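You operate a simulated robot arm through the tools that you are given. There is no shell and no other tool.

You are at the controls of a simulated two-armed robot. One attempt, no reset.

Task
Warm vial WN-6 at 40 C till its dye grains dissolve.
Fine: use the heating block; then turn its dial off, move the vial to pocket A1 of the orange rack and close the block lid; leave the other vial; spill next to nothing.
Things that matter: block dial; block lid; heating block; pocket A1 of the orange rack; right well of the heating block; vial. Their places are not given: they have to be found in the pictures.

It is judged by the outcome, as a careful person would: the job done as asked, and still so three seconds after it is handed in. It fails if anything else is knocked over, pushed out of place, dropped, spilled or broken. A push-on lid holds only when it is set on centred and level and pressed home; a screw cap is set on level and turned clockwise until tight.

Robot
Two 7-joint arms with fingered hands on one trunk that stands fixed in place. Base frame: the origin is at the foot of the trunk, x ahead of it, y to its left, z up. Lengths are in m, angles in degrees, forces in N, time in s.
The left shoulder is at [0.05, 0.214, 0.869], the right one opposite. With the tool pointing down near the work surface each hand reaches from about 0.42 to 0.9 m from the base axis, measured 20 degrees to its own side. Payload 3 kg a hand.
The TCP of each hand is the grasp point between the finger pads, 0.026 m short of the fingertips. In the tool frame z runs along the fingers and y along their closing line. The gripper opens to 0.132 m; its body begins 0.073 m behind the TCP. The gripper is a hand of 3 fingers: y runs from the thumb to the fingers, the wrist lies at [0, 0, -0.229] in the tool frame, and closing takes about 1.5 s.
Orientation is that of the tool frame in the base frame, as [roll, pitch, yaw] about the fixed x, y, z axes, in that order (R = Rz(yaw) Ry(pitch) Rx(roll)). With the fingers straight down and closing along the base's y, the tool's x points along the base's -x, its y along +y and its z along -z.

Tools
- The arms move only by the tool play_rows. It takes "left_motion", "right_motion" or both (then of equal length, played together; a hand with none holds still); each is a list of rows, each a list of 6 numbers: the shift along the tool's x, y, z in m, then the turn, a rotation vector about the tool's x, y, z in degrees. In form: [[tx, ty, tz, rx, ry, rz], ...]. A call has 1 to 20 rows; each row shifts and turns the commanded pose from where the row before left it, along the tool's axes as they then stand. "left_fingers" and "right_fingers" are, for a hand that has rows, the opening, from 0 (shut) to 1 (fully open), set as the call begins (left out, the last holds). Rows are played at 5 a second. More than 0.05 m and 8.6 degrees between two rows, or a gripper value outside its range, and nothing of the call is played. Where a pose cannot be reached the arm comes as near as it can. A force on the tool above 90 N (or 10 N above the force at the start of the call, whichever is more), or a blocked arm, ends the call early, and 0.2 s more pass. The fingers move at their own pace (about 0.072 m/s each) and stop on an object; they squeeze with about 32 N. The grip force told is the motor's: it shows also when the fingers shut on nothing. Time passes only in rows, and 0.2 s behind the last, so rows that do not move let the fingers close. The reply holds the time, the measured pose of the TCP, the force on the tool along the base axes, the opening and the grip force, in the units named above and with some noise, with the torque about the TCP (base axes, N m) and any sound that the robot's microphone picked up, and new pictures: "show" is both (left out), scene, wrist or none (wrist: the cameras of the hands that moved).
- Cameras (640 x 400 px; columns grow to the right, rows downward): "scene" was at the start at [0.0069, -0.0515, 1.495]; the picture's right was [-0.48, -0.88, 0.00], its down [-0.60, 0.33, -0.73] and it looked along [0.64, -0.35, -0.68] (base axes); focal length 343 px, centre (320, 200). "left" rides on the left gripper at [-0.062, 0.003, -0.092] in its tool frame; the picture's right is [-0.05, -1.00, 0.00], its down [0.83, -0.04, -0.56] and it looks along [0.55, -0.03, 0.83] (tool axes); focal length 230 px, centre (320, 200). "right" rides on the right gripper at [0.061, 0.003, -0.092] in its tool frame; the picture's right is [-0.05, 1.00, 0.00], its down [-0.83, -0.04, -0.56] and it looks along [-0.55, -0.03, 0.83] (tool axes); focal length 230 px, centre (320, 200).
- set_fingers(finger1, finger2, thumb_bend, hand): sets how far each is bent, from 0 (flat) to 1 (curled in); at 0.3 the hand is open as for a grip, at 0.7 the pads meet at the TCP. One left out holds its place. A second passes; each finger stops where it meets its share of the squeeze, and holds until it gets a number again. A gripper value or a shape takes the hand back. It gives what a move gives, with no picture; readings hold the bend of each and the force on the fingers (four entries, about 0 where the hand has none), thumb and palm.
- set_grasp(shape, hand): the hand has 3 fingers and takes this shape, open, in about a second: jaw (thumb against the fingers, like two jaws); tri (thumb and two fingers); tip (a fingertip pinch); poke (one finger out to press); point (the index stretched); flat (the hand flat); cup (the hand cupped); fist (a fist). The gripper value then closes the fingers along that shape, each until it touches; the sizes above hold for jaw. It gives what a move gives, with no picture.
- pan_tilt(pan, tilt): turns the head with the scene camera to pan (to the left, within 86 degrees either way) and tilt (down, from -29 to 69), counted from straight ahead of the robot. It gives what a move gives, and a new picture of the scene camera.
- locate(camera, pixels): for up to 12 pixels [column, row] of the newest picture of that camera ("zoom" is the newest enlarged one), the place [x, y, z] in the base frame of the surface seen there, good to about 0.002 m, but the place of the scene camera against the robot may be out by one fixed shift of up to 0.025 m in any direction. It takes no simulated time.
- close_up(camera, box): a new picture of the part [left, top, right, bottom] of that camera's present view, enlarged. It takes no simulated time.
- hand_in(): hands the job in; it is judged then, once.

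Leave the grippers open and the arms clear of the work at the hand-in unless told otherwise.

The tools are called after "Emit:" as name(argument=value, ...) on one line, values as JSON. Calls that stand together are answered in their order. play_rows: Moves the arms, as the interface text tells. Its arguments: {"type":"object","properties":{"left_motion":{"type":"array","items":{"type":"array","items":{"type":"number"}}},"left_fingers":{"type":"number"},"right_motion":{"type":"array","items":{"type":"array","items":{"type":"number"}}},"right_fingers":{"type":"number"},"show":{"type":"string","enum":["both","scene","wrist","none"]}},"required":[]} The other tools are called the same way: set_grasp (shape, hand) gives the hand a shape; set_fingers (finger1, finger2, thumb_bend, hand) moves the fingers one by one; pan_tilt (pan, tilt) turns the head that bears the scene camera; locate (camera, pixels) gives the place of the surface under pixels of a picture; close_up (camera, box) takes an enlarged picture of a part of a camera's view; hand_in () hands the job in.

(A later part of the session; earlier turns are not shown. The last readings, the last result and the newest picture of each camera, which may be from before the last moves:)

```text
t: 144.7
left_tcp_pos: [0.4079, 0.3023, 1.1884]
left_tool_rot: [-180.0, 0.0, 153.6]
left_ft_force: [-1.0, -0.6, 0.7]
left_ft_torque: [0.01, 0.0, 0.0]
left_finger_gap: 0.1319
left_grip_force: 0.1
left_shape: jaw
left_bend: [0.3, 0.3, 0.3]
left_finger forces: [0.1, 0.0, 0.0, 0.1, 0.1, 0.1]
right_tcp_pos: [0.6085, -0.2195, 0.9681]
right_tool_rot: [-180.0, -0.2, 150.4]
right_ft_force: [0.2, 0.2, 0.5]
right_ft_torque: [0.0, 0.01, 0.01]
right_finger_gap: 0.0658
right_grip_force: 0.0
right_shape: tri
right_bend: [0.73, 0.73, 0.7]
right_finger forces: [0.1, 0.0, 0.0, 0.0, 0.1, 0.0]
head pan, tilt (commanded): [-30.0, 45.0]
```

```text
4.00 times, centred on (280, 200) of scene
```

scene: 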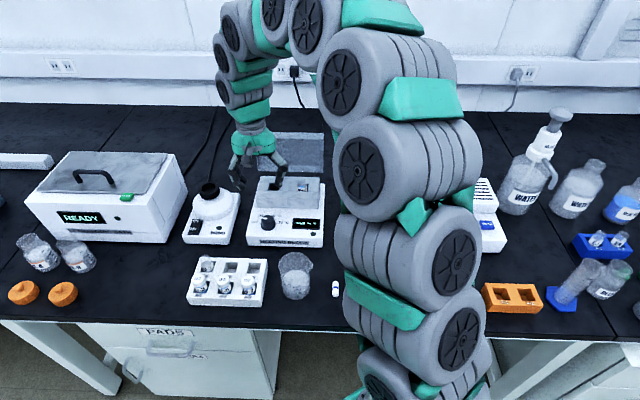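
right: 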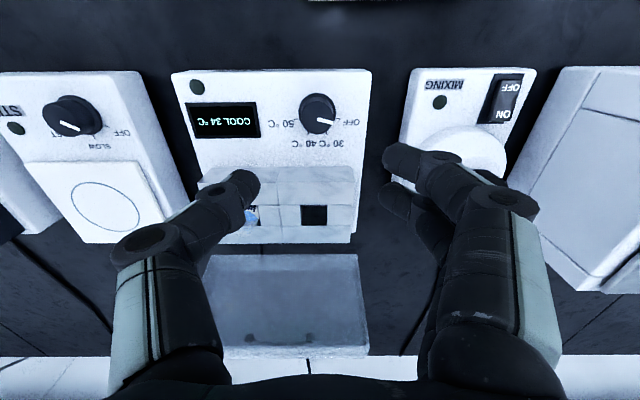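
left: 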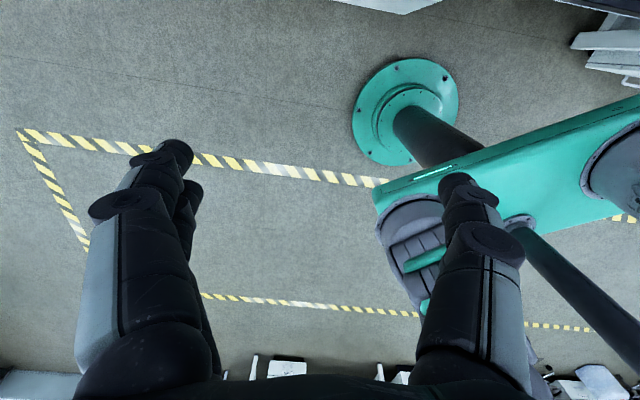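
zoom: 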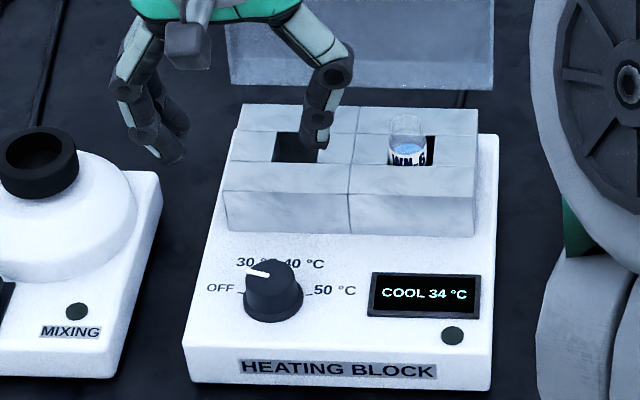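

Pointer at OFF, block cooling. Now to the vial: I'll move the hand over it at z 0.968 and measure.

Emit:
play_rows(right_motion=[[-0.0197, -0.0186, 0, 0, 0, 0], [-0.0197, -0.0186, 0, 0, 0, 0], [-0.0197, -0.0186, 0, 0, 0, 0], [-0.0197, -0.0186, 0, 0, 0, 0], [-0.0197, -0.0186, 0, 0, 0, 0], [0, 0, 0, 0, 0, 0], [0, 0, 0, 0, 0, 0]], show="wrist")

Emit:
close_up(camera="right", box=[290, 90, 370, 170])

```text
t: 146.3
left_tcp_pos: [0.4063, 0.3028, 1.1886]
left_tool_rot: [180.0, 0.0, 153.6]
left_ft_force: [-0.4, 0.1, -1.0]
left_ft_torque: [0.0, 0.02, 0.02]
left_finger_gap: 0.1318
left_grip_force: 0.0
left_shape: jaw
left_bend: [0.3, 0.3, 0.3]
left_finger forces: [0.0, 0.0, 0.0, 0.1, 0.0, 0.0]
right_tcp_pos: [0.6463, -0.3477, 0.9675]
right_tool_rot: [179.9, 0.0, 150.4]
right_ft_force: [0.2, -0.5, -1.0]
right_ft_torque: [-0.02, 0.0, 0.02]
right_finger_gap: 0.0656
right_grip_force: 0.1
right_shape: tri
right_bend: [0.73, 0.73, 0.7]
right_finger forces: [0.1, 0.0, 0.0, 0.1, 0.0, 0.1]
head pan, tilt (commanded): [-30.0, 45.0]
```

right: 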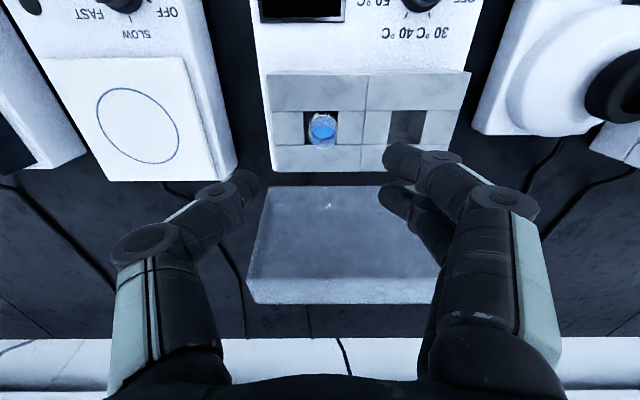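

```text
5.00 times, centred on (330, 130) of right
```

zoom: 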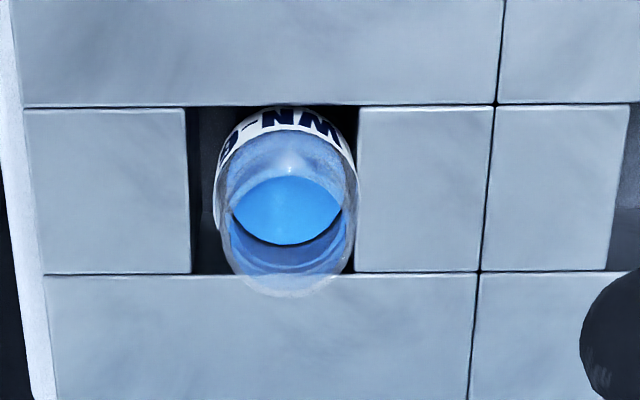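

The vial sits 3 mm left of the TCP. I'll shift onto it and lower to z 0.90 for a recheck.

Emit:
play_rows(right_motion=[[-0.001, 0.003, 0.015, 0, 0, 0], [0, 0, 0.025, 0, 0, 0], [0, 0, 0.025, 0, 0, 0], [0, 0, 0, 0, 0, 0]], show="wrist")

Emit:
close_up(camera="right", box=[230, 90, 410, 230])

Emit:
close_up(camera="scene", box=[260, 140, 340, 210])

```text
t: 147.3
left_tcp_pos: [0.4084, 0.3016, 1.1875]
left_tool_rot: [180.0, 0.0, 153.6]
left_ft_force: [0.3, 0.8, -0.4]
left_ft_torque: [0.02, -0.01, 0.0]
left_finger_gap: 0.1319
left_grip_force: 0.0
left_shape: jaw
left_bend: [0.3, 0.3, 0.3]
left_finger forces: [0.1, 0.0, 0.0, 0.1, 0.0, 0.1]
right_tcp_pos: [0.6478, -0.3445, 0.9033]
right_tool_rot: [180.0, -0.1, 150.4]
right_ft_force: [0.3, 0.2, -0.2]
right_ft_torque: [-0.01, -0.03, 0.0]
right_finger_gap: 0.0657
right_grip_force: 0.1
right_shape: tri
right_bend: [0.73, 0.73, 0.7]
right_finger forces: [0.0, 0.0, 0.0, 0.0, 0.0, 0.1]
head pan, tilt (commanded): [-30.0, 45.0]
```

right: 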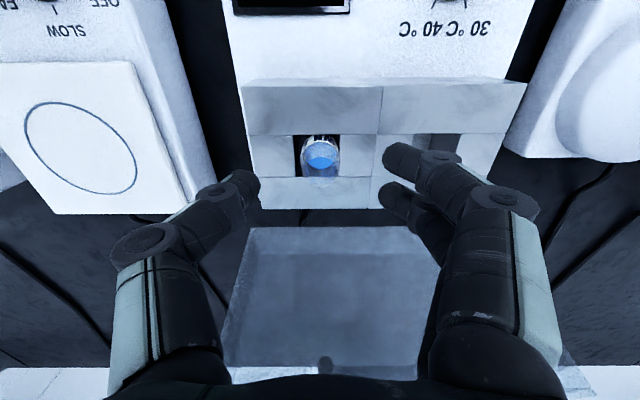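

```text
2.86 times, centred on (320, 160) of right
```

zoom: 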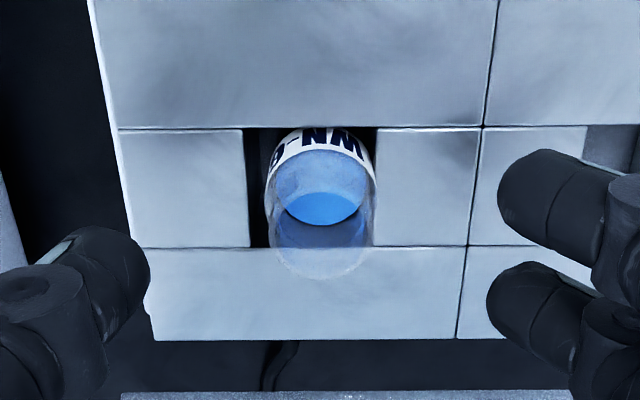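

```text
5.71 times, centred on (300, 175) of scene
```

zoom: 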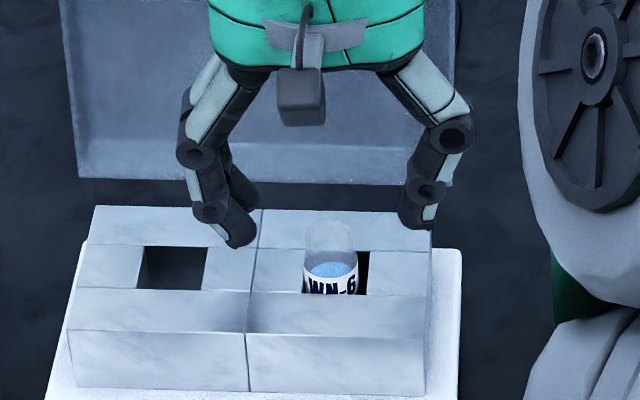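

Aligned within 1.5 mm. I'll trim, lower to z 0.877 and grip the vial.

Emit:
play_rows(right_motion=[[-0.0013, 0, 0.008, 0, 0, 0], [0, 0, 0.01, 0, 0, 0], [0, 0, 0.008, 0, 0, 0], [0, 0, 0, 0, 0, 0]], show="none")

Emit:
close_up(camera="right", box=[230, 110, 410, 250])

```text
t: 148.3
left_tcp_pos: [0.4081, 0.3016, 1.1882]
left_tool_rot: [-180.0, 0.0, 153.7]
left_ft_force: [0.3, -0.9, 0.2]
left_ft_torque: [0.01, 0.02, 0.03]
left_finger_gap: 0.1317
left_grip_force: 0.1
left_shape: jaw
left_bend: [0.3, 0.3, 0.3]
left_finger forces: [0.1, 0.0, 0.0, 0.0, 0.1, 0.1]
right_tcp_pos: [0.6498, -0.3465, 0.8756]
right_tool_rot: [-179.9, 0.0, 150.3]
right_ft_force: [0.6, 0.5, 0.0]
right_ft_torque: [-0.03, 0.0, 0.02]
right_finger_gap: 0.0655
right_grip_force: 0.0
right_shape: tri
right_bend: [0.73, 0.73, 0.7]
right_finger forces: [0.0, 0.0, 0.0, 0.0, 0.1, 0.0]
head pan, tilt (commanded): [-30.0, 45.0]
```

```text
2.86 times, centred on (320, 180) of right
```

zoom: 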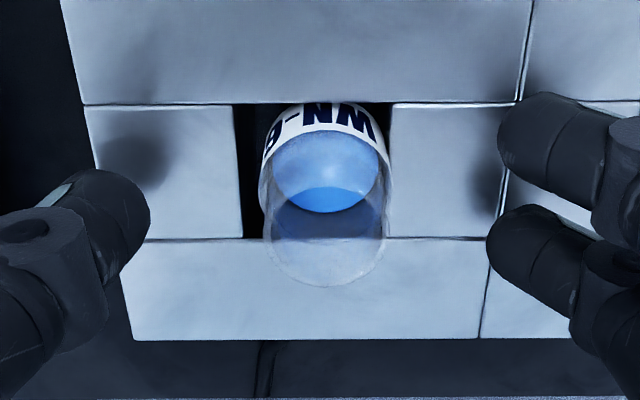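

Good position. I'll close the fingers on the vial.

Emit:
play_rows(right_motion=[[0.001, 0.0007, 0, 0, 0, 0], [0, 0, 0, 0, 0, 0], [0, 0, 0, 0, 0, 0], [0, 0, 0, 0, 0, 0], [0, 0, 0, 0, 0, 0], [0, 0, 0, 0, 0, 0], [0, 0, 0, 0, 0, 0], [0, 0, 0, 0, 0, 0]], right_fingers=0, show="wrist")

Emit:
close_up(camera="right", box=[230, 110, 410, 250])

Emit:
close_up(camera="scene", box=[260, 140, 340, 210])

```text
t: 150.1
left_tcp_pos: [0.4077, 0.3025, 1.1879]
left_tool_rot: [-179.9, 0.0, 153.6]
left_ft_force: [1.1, 0.3, 0.2]
left_ft_torque: [0.0, 0.02, 0.0]
left_finger_gap: 0.132
left_grip_force: 0.0
left_shape: jaw
left_bend: [0.3, 0.3, 0.3]
left_finger forces: [0.0, 0.1, 0.0, 0.0, 0.0, 0.0]
right_tcp_pos: [0.6499, -0.3457, 0.8759]
right_tool_rot: [-180.0, 0.0, 150.5]
right_ft_force: [0.3, 0.0, 5.5]
right_ft_torque: [0.06, -0.06, -0.05]
right_finger_gap: 0.0138
right_grip_force: 32.3
right_shape: tri
right_bend: [0.72, 0.72, 0.7]
right_finger forces: [12.5, 13.2, 0.0, 0.1, 28.3, 0.2]
head pan, tilt (commanded): [-30.0, 45.0]
```

right: 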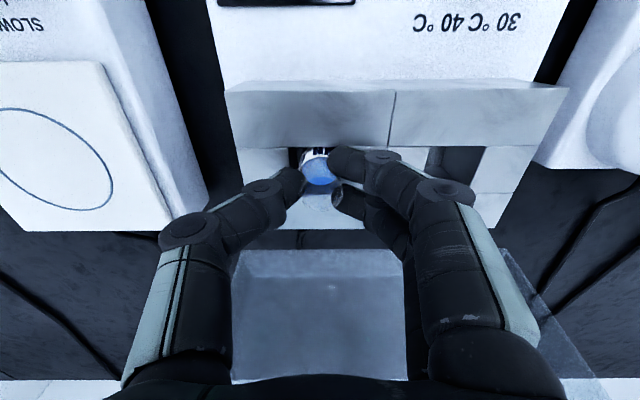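

```text
2.86 times, centred on (320, 180) of right
```

zoom: 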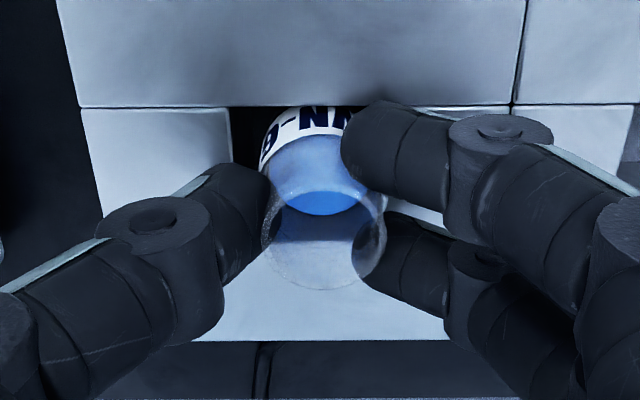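

```text
5.71 times, centred on (300, 175) of scene
```

zoom: 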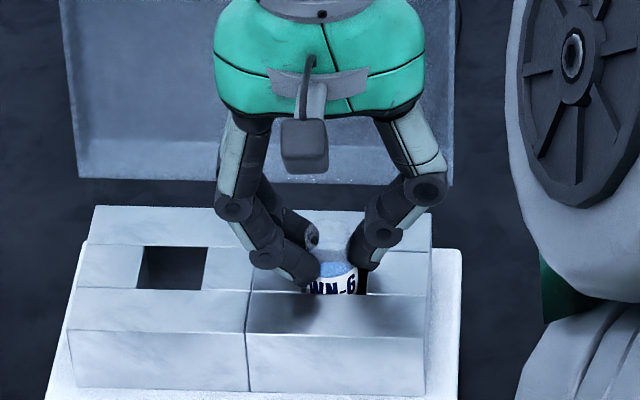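

Gripped again (32 N). I'll lift it straight up slowly out of the well.

Emit:
play_rows(right_motion=[[0, 0, -0.004, 0, 0, 0], [0, 0, -0.008, 0, 0, 0], [0, 0, -0.01, 0, 0, 0], [0, 0, -0.012, 0, 0, 0], [0, 0, -0.014, 0, 0, 0], [0, 0, -0.016, 0, 0, 0], [0, 0, -0.016, 0, 0, 0], [0, 0, -0.012, 0, 0, 0], [0, 0, -0.006, 0, 0, 0], [0, 0, 0, 0, 0, 0]], show="both")

Emit:
close_up(camera="right", box=[230, 80, 410, 230])

Emit:
close_up(camera="scene", box=[275, 140, 335, 190])

```text
t: 152.3
left_tcp_pos: [0.4079, 0.3023, 1.1889]
left_tool_rot: [-180.0, 0.0, 153.6]
left_ft_force: [-1.0, 0.0, 0.2]
left_ft_torque: [-0.02, -0.02, -0.01]
left_finger_gap: 0.1321
left_grip_force: 0.0
left_shape: jaw
left_bend: [0.3, 0.3, 0.3]
left_finger forces: [0.1, 0.1, 0.0, 0.0, 0.1, 0.0]
right_tcp_pos: [0.6485, -0.3462, 0.9771]
right_tool_rot: [180.0, 0.0, 150.5]
right_ft_force: [0.3, -0.4, -1.8]
right_ft_torque: [0.02, -0.01, -0.01]
right_finger_gap: 0.0132
right_grip_force: 32.2
right_shape: tri
right_bend: [0.71, 0.72, 0.7]
right_finger forces: [15.4, 17.6, 0.0, 0.0, 27.3, 0.1]
head pan, tilt (commanded): [-30.0, 45.0]
```

scene: 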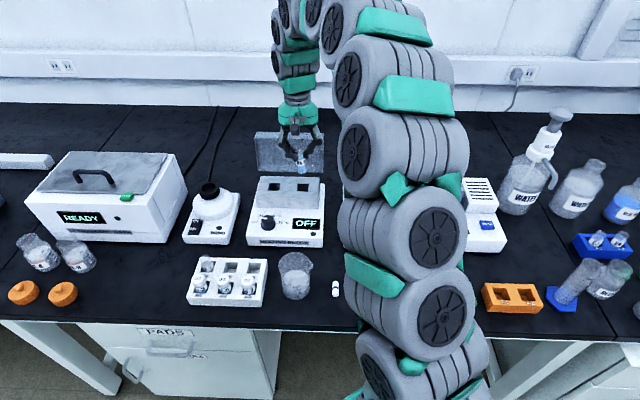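
right: 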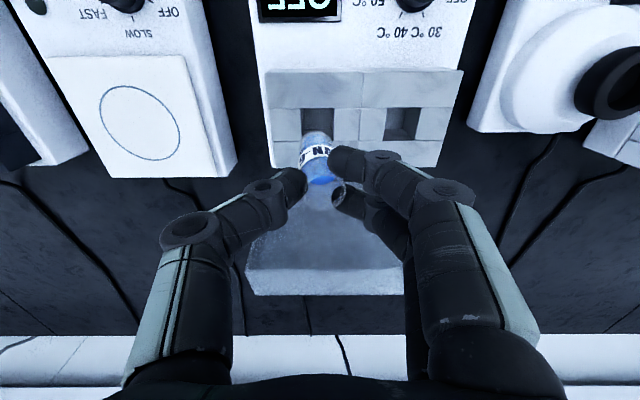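

```text
2.67 times, centred on (320, 155) of right
```

zoom: 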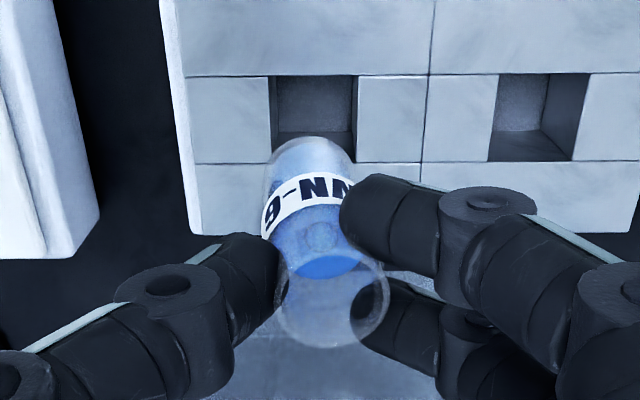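

```text
8.00 times, centred on (305, 165) of scene
```

zoom: 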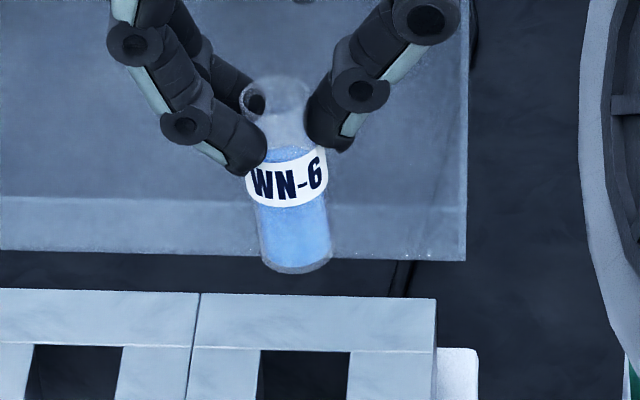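

The display now shows OFF. I'll take a closer look at the vial's side for remaining grains.

Emit:
close_up(camera="scene", box=[295, 145, 325, 180])

Emit:
close_up(camera="right", box=[290, 120, 350, 190])

```text
11.43 times, centred on (310, 162) of scene
```

zoom: 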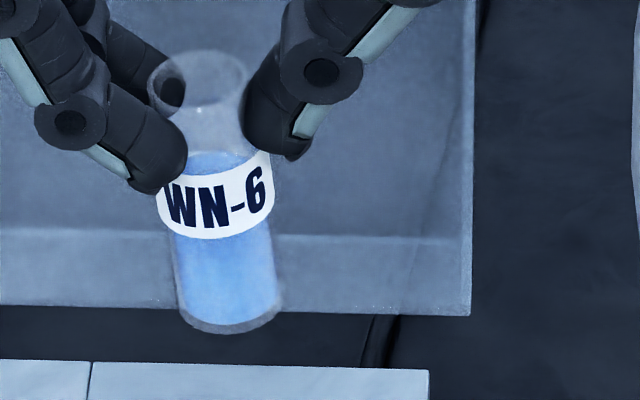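

```text
5.71 times, centred on (320, 155) of right
```

zoom: 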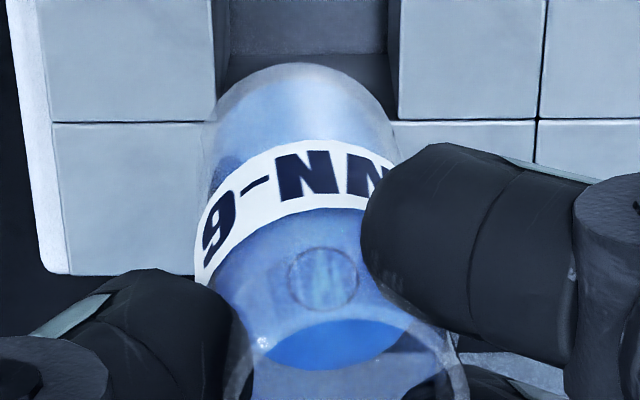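

Uniform clear blue, no grains left. Now I'll carry the vial gently at z ~1.03 toward the orange rack, first half.

Emit:
play_rows(right_motion=[[0, 0, -0.01, 0, 0, 0], [0, 0, -0.018, 0, 0, 0], [0, 0, -0.015, 0, 0, 0], [0, 0, -0.01, 0, 0, 0], [0.0031, -0.0048, 0, 0, 0, 0], [0.0062, -0.0096, 0, 0, 0, 0], [0.0094, -0.0144, 0, 0, 0, 0], [0.0125, -0.0192, 0, 0, 0, 0], [0.0125, -0.0192, 0, 0, 0, 0], [0.0125, -0.0192, 0, 0, 0, 0], [0.0125, -0.0192, 0, 0, 0, 0], [0.0125, -0.0192, 0, 0, 0, 0], [0.0125, -0.0192, 0, 0, 0, 0], [0.0125, -0.0192, 0, 0, 0, 0], [0.0125, -0.0192, 0, 0, 0, 0], [0.0125, -0.0192, 0, 0, 0, 0], [0.0125, -0.0192, 0, 0, 0, 0], [0.0094, -0.0144, 0, 0, 0, 0], [0.0062, -0.0096, 0, 0, 0, 0], [0.0031, -0.0048, 0, 0, 0, 0]], show="both")

```text
t: 156.5
left_tcp_pos: [0.407, 0.3029, 1.1888]
left_tool_rot: [-180.0, 0.0, 153.5]
left_ft_force: [-0.2, -0.5, -0.4]
left_ft_torque: [0.01, 0.01, -0.02]
left_finger_gap: 0.1323
left_grip_force: 0.1
left_shape: jaw
left_bend: [0.3, 0.3, 0.3]
left_finger forces: [0.0, 0.0, 0.0, 0.0, 0.0, 0.1]
right_tcp_pos: [0.385, -0.4822, 1.0264]
right_tool_rot: [180.0, 0.0, 150.4]
right_ft_force: [-0.7, 0.0, -0.2]
right_ft_torque: [0.01, 0.02, 0.01]
right_finger_gap: 0.0132
right_grip_force: 31.8
right_shape: tri
right_bend: [0.71, 0.72, 0.7]
right_finger forces: [16.5, 18.8, 0.0, 0.0, 28.2, 0.0]
head pan, tilt (commanded): [-30.0, 45.0]
```

scene: 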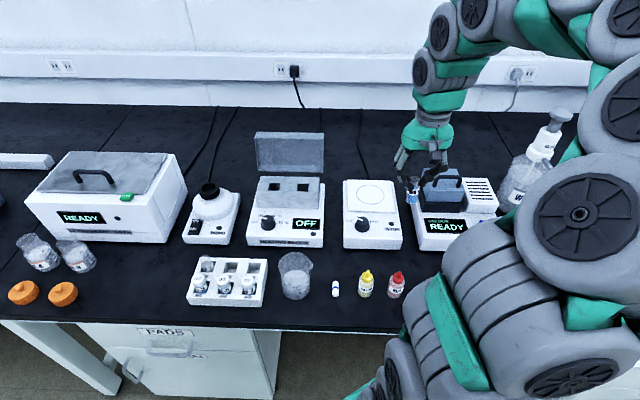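
right: 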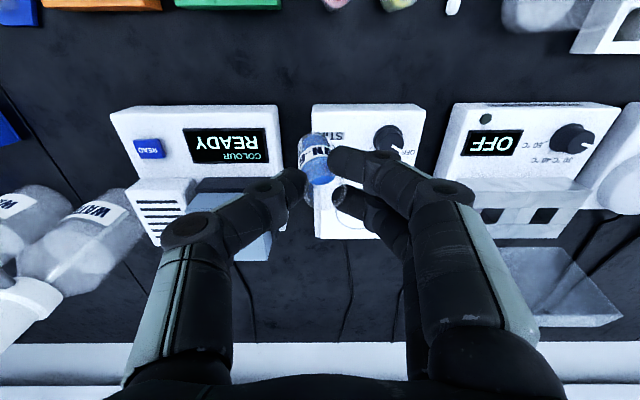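

Halfway, all steady. Second half to above orange pocket A1.

Emit:
play_rows(right_motion=[[0.0031, -0.0048, 0, 0, 0, 0], [0.0062, -0.0096, 0, 0, 0, 0], [0.0094, -0.0144, 0, 0, 0, 0], [0.0125, -0.0192, 0, 0, 0, 0], [0.0125, -0.0192, 0, 0, 0, 0], [0.0125, -0.0192, 0, 0, 0, 0], [0.0125, -0.0192, 0, 0, 0, 0], [0.0125, -0.0192, 0, 0, 0, 0], [0.0125, -0.0192, 0, 0, 0, 0], [0.0125, -0.0192, 0, 0, 0, 0], [0.0125, -0.0192, 0, 0, 0, 0], [0.0094, -0.0144, 0, 0, 0, 0], [0.0062, -0.0096, 0, 0, 0, 0], [0.0031, -0.0048, 0, 0, 0, 0], [0, 0, 0, 0, 0, 0], [0, 0, 0, 0, 0, 0]], show="both")

Emit:
close_up(camera="right", box=[230, 60, 410, 200])

```text
t: 159.9
left_tcp_pos: [0.4078, 0.3028, 1.1878]
left_tool_rot: [-180.0, 0.1, 153.6]
left_ft_force: [-0.8, 0.7, 0.1]
left_ft_torque: [0.03, 0.0, 0.03]
left_finger_gap: 0.132
left_grip_force: 0.0
left_shape: jaw
left_bend: [0.3, 0.3, 0.3]
left_finger forces: [0.0, 0.0, 0.0, 0.0, 0.0, 0.0]
right_tcp_pos: [0.1603, -0.5956, 1.025]
right_tool_rot: [180.0, 0.0, 150.4]
right_ft_force: [0.4, -0.3, -1.3]
right_ft_torque: [-0.01, -0.03, 0.0]
right_finger_gap: 0.0128
right_grip_force: 32.0
right_shape: tri
right_bend: [0.71, 0.72, 0.7]
right_finger forces: [16.1, 18.5, 0.0, 0.0, 28.4, 0.0]
head pan, tilt (commanded): [-30.0, 45.0]
```

scene: 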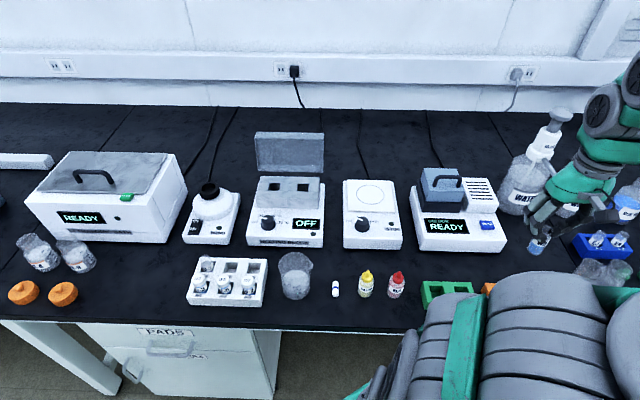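
right: 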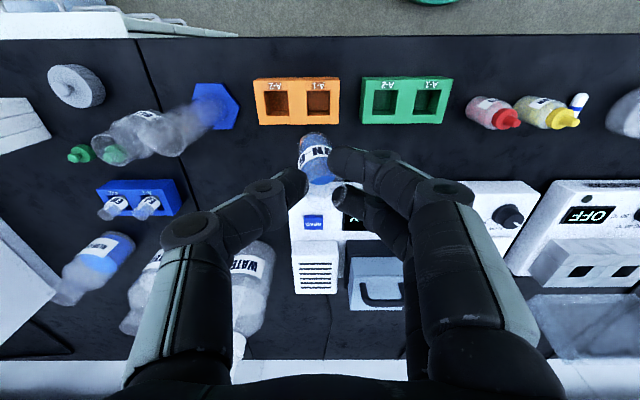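

```text
2.86 times, centred on (320, 130) of right
```

zoom: 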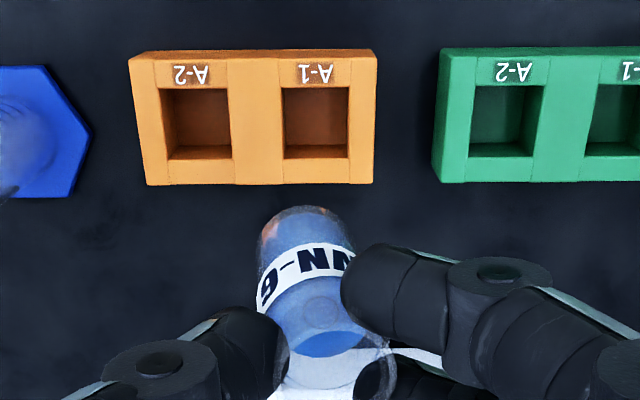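

Pocket A1 is in view at (318,103). I'll level the vial (4.3 degrees), shift onto the pocket axis, and descend 10 cm.

Emit:
play_rows(right_motion=[[-0.0017, -0.0016, 0, -1.43, 0, 0], [-0.0017, -0.0016, 0, -1.43, 0, 0], [-0.0016, -0.0017, 0, -1.43, 0, 0], [0, -0.0008, 0.01, 0, 0, 0], [0, -0.0015, 0.02, 0, 0, 0], [0, -0.0015, 0.02, 0, 0, 0], [0, -0.0015, 0.02, 0, 0, 0], [0, -0.0015, 0.02, 0, 0, 0], [0, -0.0008, 0.01, 0, 0, 0], [0, 0, 0, 0, 0, 0]], show="both")

Emit:
close_up(camera="right", box=[230, 60, 410, 200])

Emit:
pan_tilt(pan=-66, tilt=50)

```text
t: 162.1
left_tcp_pos: [0.4069, 0.3021, 1.1884]
left_tool_rot: [-180.0, -0.1, 153.6]
left_ft_force: [0.0, -0.6, 1.2]
left_ft_torque: [0.0, -0.05, -0.03]
left_finger_gap: 0.1319
left_grip_force: 0.1
left_shape: jaw
left_bend: [0.3, 0.3, 0.3]
left_finger forces: [0.0, 0.0, 0.0, 0.1, 0.0, 0.0]
right_tcp_pos: [0.1619, -0.6055, 0.9263]
right_tool_rot: [175.7, 0.0, 150.4]
right_ft_force: [0.0, 0.4, 0.1]
right_ft_torque: [0.0, 0.04, 0.01]
right_finger_gap: 0.013
right_grip_force: 31.7
right_shape: tri
right_bend: [0.71, 0.72, 0.7]
right_finger forces: [16.6, 19.2, 0.0, 0.1, 28.8, 0.1]
head pan, tilt (commanded): [-30.0, 45.0]
```

scene: 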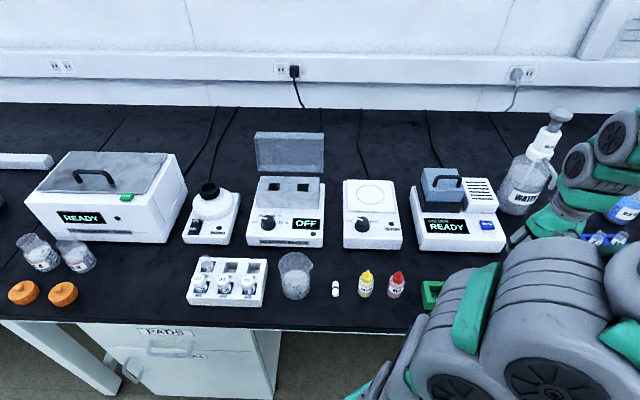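
right: 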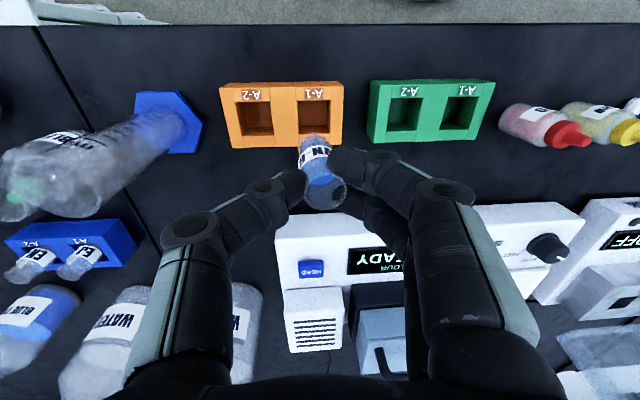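

```text
2.86 times, centred on (320, 130) of right
```

zoom: 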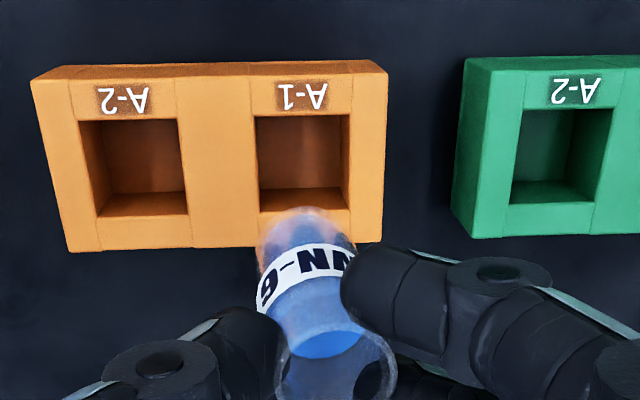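

```text
t: 163.1
left_tcp_pos: [0.4078, 0.3022, 1.1878]
left_tool_rot: [180.0, 0.1, 153.6]
left_ft_force: [-0.4, 0.3, 0.2]
left_ft_torque: [0.02, 0.0, 0.0]
left_finger_gap: 0.132
left_grip_force: 0.0
left_shape: jaw
left_bend: [0.3, 0.3, 0.3]
left_finger forces: [0.0, 0.0, 0.0, 0.1, 0.1, 0.1]
right_tcp_pos: [0.1627, -0.6051, 0.9269]
right_tool_rot: [175.7, 0.0, 150.5]
right_ft_force: [0.1, -0.6, -0.1]
right_ft_torque: [0.0, 0.0, 0.03]
right_finger_gap: 0.0132
right_grip_force: 32.4
right_shape: tri
right_bend: [0.71, 0.72, 0.7]
right_finger forces: [16.6, 19.1, 0.1, 0.0, 28.7, 0.0]
head pan, tilt (commanded): [-66.0, 50.0]
```

scene: 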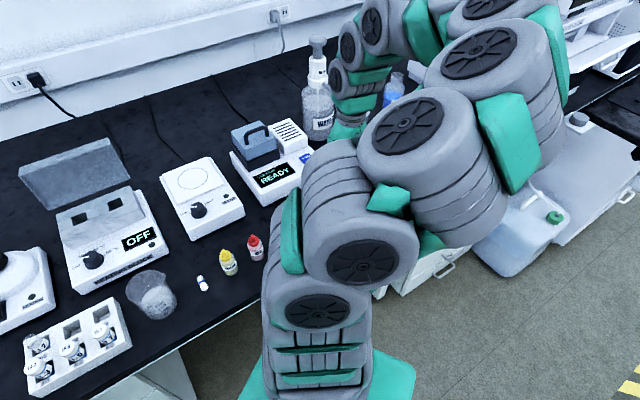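

I computed the vial is about 4 mm too far away and 2 mm too far right of the pocket axis. I'll correct and descend 5.5 cm, then check again.

Emit:
play_rows(right_motion=[[0.0043, 0.0018, 0, 0, 0, 0], [0, -0.0008, 0.01, 0, 0, 0], [0, -0.0012, 0.016, 0, 0, 0], [0, -0.0012, 0.016, 0, 0, 0], [0, -0.0009, 0.012, 0, 0, 0], [0, 0, 0, 0, 0, 0]], show="wrist")

Emit:
close_up(camera="right", box=[240, 70, 400, 200])

```text
t: 164.5
left_tcp_pos: [0.4085, 0.3016, 1.1878]
left_tool_rot: [179.9, -0.1, 153.7]
left_ft_force: [-0.2, 0.9, 0.5]
left_ft_torque: [0.01, -0.02, -0.02]
left_finger_gap: 0.1318
left_grip_force: 0.1
left_shape: jaw
left_bend: [0.3, 0.3, 0.3]
left_finger forces: [0.0, 0.0, 0.1, 0.1, 0.0, 0.0]
right_tcp_pos: [0.1592, -0.6005, 0.8721]
right_tool_rot: [175.6, 0.0, 150.4]
right_ft_force: [0.2, -0.4, 0.0]
right_ft_torque: [0.04, -0.05, -0.02]
right_finger_gap: 0.0129
right_grip_force: 31.5
right_shape: tri
right_bend: [0.71, 0.72, 0.7]
right_finger forces: [16.8, 19.3, 0.1, 0.0, 28.7, 0.1]
head pan, tilt (commanded): [-66.0, 50.0]
```

right: 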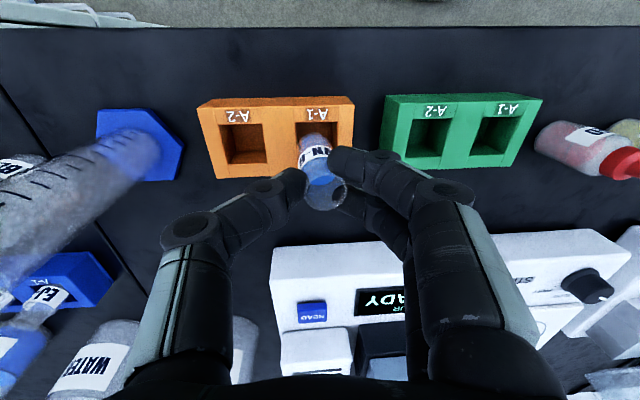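

```text
3.08 times, centred on (320, 135) of right
```

zoom: 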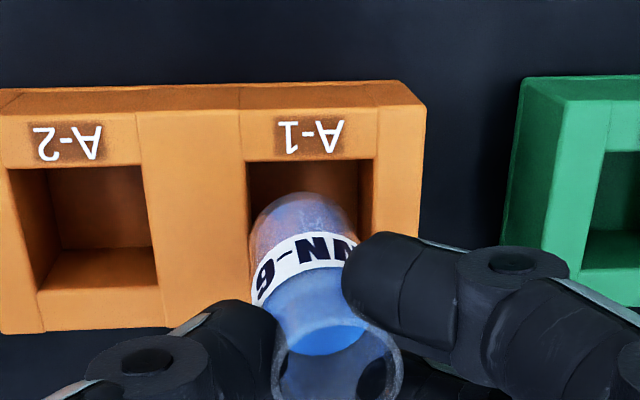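

Now about 1.3 mm too near and 2.5 mm too far right. I'll correct and lower until the base is just inside the pocket.

Emit:
play_rows(right_motion=[[-0.0013, 0.0025, 0, 0, 0, 0], [0, -0.0005, 0.007, 0, 0, 0], [0, -0.0005, 0.007, 0, 0, 0], [0, -0.0005, 0.006, 0, 0, 0], [0, 0, 0, 0, 0, 0]], show="wrist")

Emit:
close_up(camera="right", box=[240, 80, 400, 210])

```text
t: 165.7
left_tcp_pos: [0.4068, 0.3019, 1.1892]
left_tool_rot: [180.0, 0.0, 153.6]
left_ft_force: [-0.3, 0.3, 0.3]
left_ft_torque: [0.02, -0.02, 0.0]
left_finger_gap: 0.1322
left_grip_force: 0.0
left_shape: jaw
left_bend: [0.3, 0.3, 0.3]
left_finger forces: [0.0, 0.0, 0.0, 0.1, 0.1, 0.1]
right_tcp_pos: [0.1596, -0.5989, 0.8543]
right_tool_rot: [175.7, 0.0, 150.5]
right_ft_force: [0.2, 0.6, 0.1]
right_ft_torque: [-0.01, -0.01, 0.02]
right_finger_gap: 0.0132
right_grip_force: 31.7
right_shape: tri
right_bend: [0.71, 0.72, 0.7]
right_finger forces: [17.0, 19.4, 0.0, 0.0, 28.9, 0.0]
head pan, tilt (commanded): [-66.0, 50.0]
```

right: 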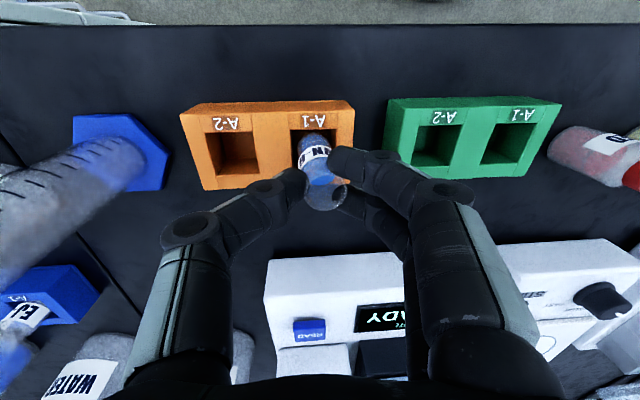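

```text
3.08 times, centred on (320, 145) of right
```

zoom: 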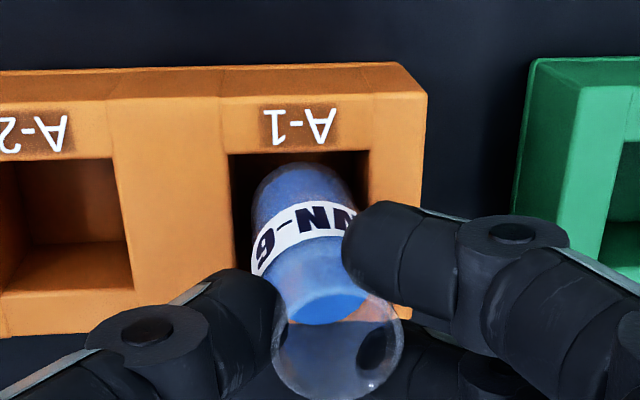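

The base is inside pocket A1, no contact force. I'll lower on gently.

Emit:
play_rows(right_motion=[[0, -0.0005, 0.006, 0, 0, 0], [0, -0.0005, 0.006, 0, 0, 0], [0, -0.0004, 0.005, 0, 0, 0], [0, -0.0003, 0.004, 0, 0, 0], [0, 0, 0, 0, 0, 0]], show="wrist")

Emit:
close_up(camera="right", box=[240, 80, 400, 210])

```text
t: 166.9
left_tcp_pos: [0.4074, 0.3027, 1.1879]
left_tool_rot: [180.0, 0.0, 153.7]
left_ft_force: [0.1, 0.3, 0.4]
left_ft_torque: [0.01, -0.05, 0.01]
left_finger_gap: 0.1322
left_grip_force: 0.0
left_shape: jaw
left_bend: [0.3, 0.3, 0.3]
left_finger forces: [0.0, 0.0, 0.0, 0.1, 0.0, 0.0]
right_tcp_pos: [0.1623, -0.6012, 0.8329]
right_tool_rot: [175.7, 0.0, 150.4]
right_ft_force: [-0.2, -0.1, -0.6]
right_ft_torque: [-0.03, -0.03, 0.03]
right_finger_gap: 0.0131
right_grip_force: 32.4
right_shape: tri
right_bend: [0.71, 0.72, 0.7]
right_finger forces: [16.9, 19.4, 0.1, 0.0, 28.9, 0.0]
head pan, tilt (commanded): [-66.0, 50.0]
```

right: 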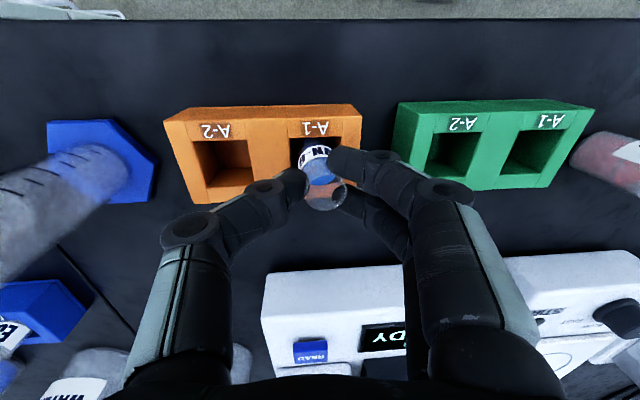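

```text
3.08 times, centred on (320, 145) of right
```

zoom: 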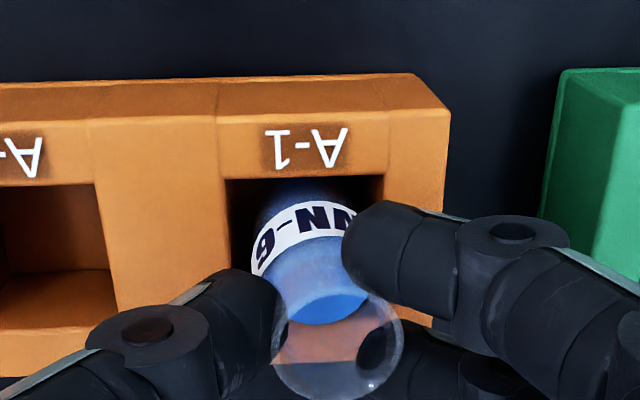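

Still free; lowering the last few mm in 3 mm steps to the pocket floor.

Emit:
play_rows(right_motion=[[0, -0.0002, 0.003, 0, 0, 0], [0, -0.0002, 0.003, 0, 0, 0], [0, 0, 0, 0, 0, 0]], show="none")

```text
t: 167.7
left_tcp_pos: [0.4074, 0.3032, 1.1884]
left_tool_rot: [-180.0, 0.0, 153.6]
left_ft_force: [0.3, 0.7, -0.5]
left_ft_torque: [-0.03, -0.03, 0.01]
left_finger_gap: 0.1321
left_grip_force: 0.1
left_shape: jaw
left_bend: [0.3, 0.3, 0.3]
left_finger forces: [0.0, 0.1, 0.1, 0.1, 0.0, 0.0]
right_tcp_pos: [0.1604, -0.6011, 0.8274]
right_tool_rot: [175.8, 0.2, 150.4]
right_ft_force: [-0.9, -9.4, 89.3]
right_ft_torque: [0.1, -0.14, -0.03]
right_finger_gap: 0.0221
right_grip_force: 32.0
right_shape: tri
right_bend: [0.73, 0.75, 0.73]
right_finger forces: [32.2, 41.7, 0.0, 0.0, 66.5, 0.1]
head pan, tilt (commanded): [-66.0, 50.0]
```

The vial has hit the pocket floor hard (89 N). I'll ease up 3 mm at once to relieve the load.

Emit:
play_rows(right_motion=[[0, 0.0002, -0.0025, 0, 0, 0], [0, 0, 0, 0, 0, 0]], show="wrist")

Emit:
close_up(camera="right", box=[240, 90, 400, 220])

```text
t: 168.3
left_tcp_pos: [0.4085, 0.3021, 1.1879]
left_tool_rot: [180.0, 0.0, 153.7]
left_ft_force: [0.2, 0.9, 0.1]
left_ft_torque: [0.01, 0.01, -0.05]
left_finger_gap: 0.1315
left_grip_force: 0.1
left_shape: jaw
left_bend: [0.3, 0.3, 0.3]
left_finger forces: [0.1, 0.0, 0.0, 0.0, 0.1, 0.0]
right_tcp_pos: [0.162, -0.5995, 0.8297]
right_tool_rot: [175.7, 0.0, 150.4]
right_ft_force: [-3.4, -8.3, 45.9]
right_ft_torque: [-0.13, -0.11, -0.02]
right_finger_gap: 0.0206
right_grip_force: 31.9
right_shape: tri
right_bend: [0.73, 0.74, 0.73]
right_finger forces: [23.8, 31.9, 0.0, 0.1, 50.5, 0.0]
head pan, tilt (commanded): [-66.0, 50.0]
```

right: 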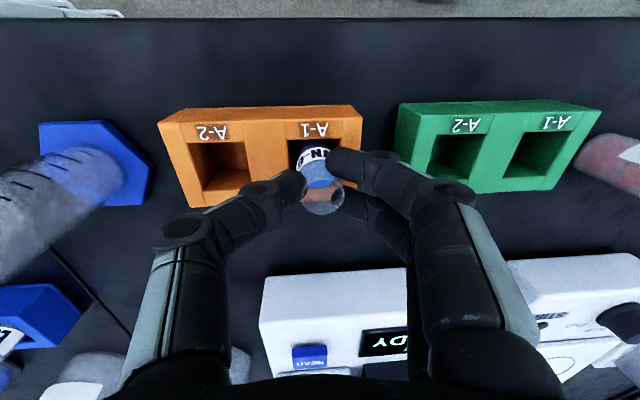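

```text
3.08 times, centred on (320, 155) of right
```

zoom: 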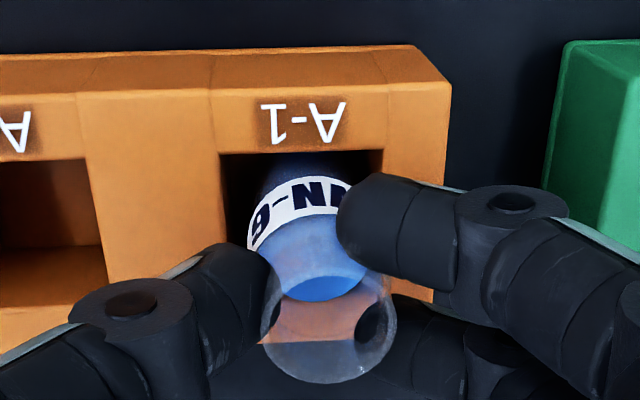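

Still 46 N. I'll ease up a further 3 mm.

Emit:
play_rows(right_motion=[[0, 0.0002, -0.0025, 0, 0, 0], [0, 0, 0, 0, 0, 0]], show="none")

```text
t: 168.9
left_tcp_pos: [0.4072, 0.3023, 1.1882]
left_tool_rot: [180.0, 0.1, 153.6]
left_ft_force: [-0.1, 0.1, 0.8]
left_ft_torque: [0.01, -0.02, -0.03]
left_finger_gap: 0.1318
left_grip_force: 0.0
left_shape: jaw
left_bend: [0.3, 0.3, 0.3]
left_finger forces: [0.0, 0.0, 0.0, 0.1, 0.0, 0.0]
right_tcp_pos: [0.162, -0.5982, 0.8303]
right_tool_rot: [175.7, 0.0, 150.3]
right_ft_force: [-2.1, -3.1, 12.0]
right_ft_torque: [0.02, 0.0, -0.01]
right_finger_gap: 0.0165
right_grip_force: 31.4
right_shape: tri
right_bend: [0.72, 0.73, 0.72]
right_finger forces: [17.4, 18.8, 0.0, 0.0, 35.8, 0.0]
head pan, tilt (commanded): [-66.0, 50.0]
```

Load down to 12 N with the vial on the floor. I'll now open the fingers to release it.

Emit:
play_rows(right_motion=[[0, 0, 0, 0, 0, 0], [0, 0, 0, 0, 0, 0], [0, 0, 0, 0, 0, 0], [0, 0, 0, 0, 0, 0]], right_fingers=0.4, show="wrist")

Emit:
close_up(camera="right", box=[240, 90, 400, 220])

```text
t: 169.9
left_tcp_pos: [0.4084, 0.3028, 1.1879]
left_tool_rot: [179.9, 0.1, 153.7]
left_ft_force: [0.3, 0.3, 0.6]
left_ft_torque: [-0.02, 0.01, -0.01]
left_finger_gap: 0.1318
left_grip_force: 0.1
left_shape: jaw
left_bend: [0.3, 0.3, 0.3]
left_finger forces: [0.1, 0.0, 0.0, 0.0, 0.0, 0.0]
right_tcp_pos: [0.1626, -0.6, 0.8314]
right_tool_rot: [175.6, 0.1, 150.5]
right_ft_force: [-0.3, 0.0, -0.2]
right_ft_torque: [-0.01, -0.01, 0.0]
right_finger_gap: 0.0523
right_grip_force: 0.0
right_shape: tri
right_bend: [0.73, 0.73, 0.7]
right_finger forces: [0.0, 0.0, 0.0, 0.0, 0.0, 0.1]
head pan, tilt (commanded): [-66.0, 50.0]
```

right: 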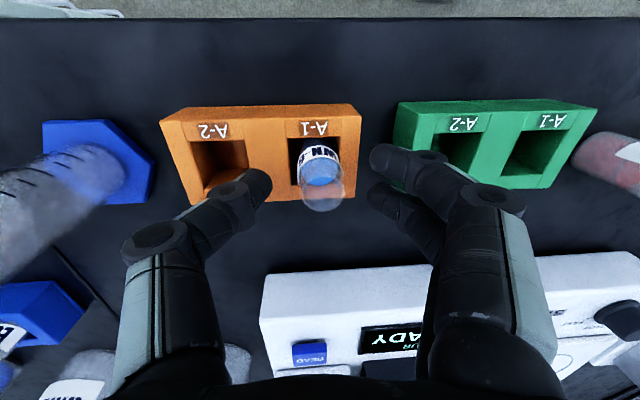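

```text
3.08 times, centred on (320, 155) of right
```

zoom: 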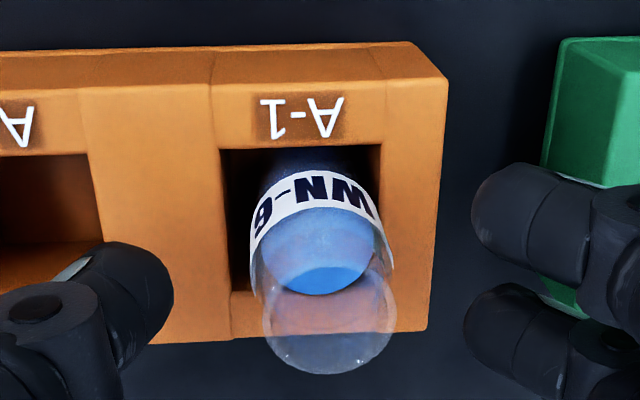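

The vial stands in orange A-1, hand free. I'll raise the hand straight up and level it.

Emit:
play_rows(right_motion=[[0, 0.0008, -0.01, 0, 0, 0], [0, 0.0011, -0.015, 0, 0, 0], [0, 0.0015, -0.02, 0, 0, 0], [0, 0.0023, -0.03, 0, 0, 0], [0, 0.003, -0.04, 0, 0, 0], [0, 0, -0.03, 2.15, 0, 0], [0, 0, -0.03, 2.15, 0, 0], [0, 0, -0.02, 0, 0, 0], [0, 0, 0, 0, 0, 0]], show="both")

Emit:
close_up(camera="right", box=[240, 60, 380, 160])

```text
t: 171.9
left_tcp_pos: [0.4079, 0.3029, 1.188]
left_tool_rot: [179.9, 0.0, 153.5]
left_ft_force: [0.2, 0.4, -1.1]
left_ft_torque: [0.01, 0.0, -0.01]
left_finger_gap: 0.1315
left_grip_force: 0.1
left_shape: jaw
left_bend: [0.3, 0.3, 0.3]
left_finger forces: [0.1, 0.0, 0.0, 0.1, 0.1, 0.1]
right_tcp_pos: [0.16, -0.6033, 1.023]
right_tool_rot: [179.9, 0.0, 150.4]
right_ft_force: [0.3, 0.5, -0.6]
right_ft_torque: [-0.01, 0.01, 0.02]
right_finger_gap: 0.0524
right_grip_force: 0.1
right_shape: tri
right_bend: [0.73, 0.73, 0.7]
right_finger forces: [0.1, 0.1, 0.0, 0.0, 0.0, 0.0]
head pan, tilt (commanded): [-66.0, 50.0]
```

scene: 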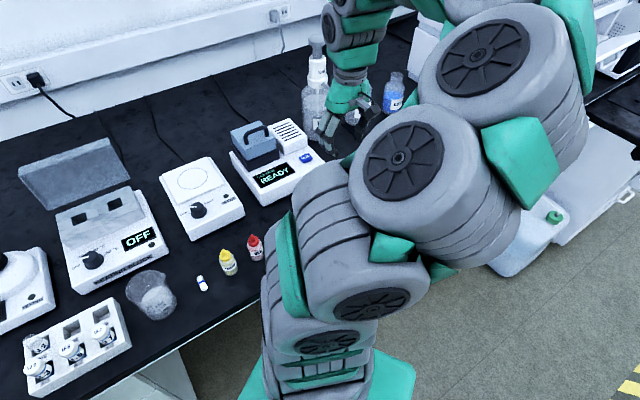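
right: 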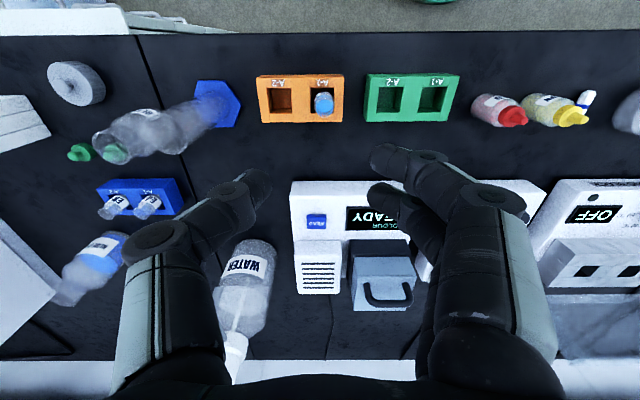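

```text
4.00 times, centred on (310, 110) of right
```

zoom: 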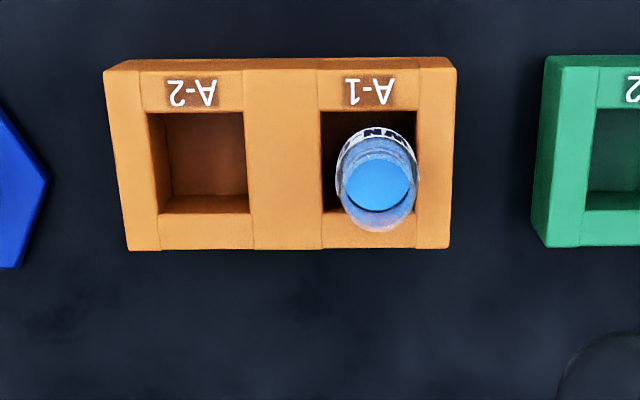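

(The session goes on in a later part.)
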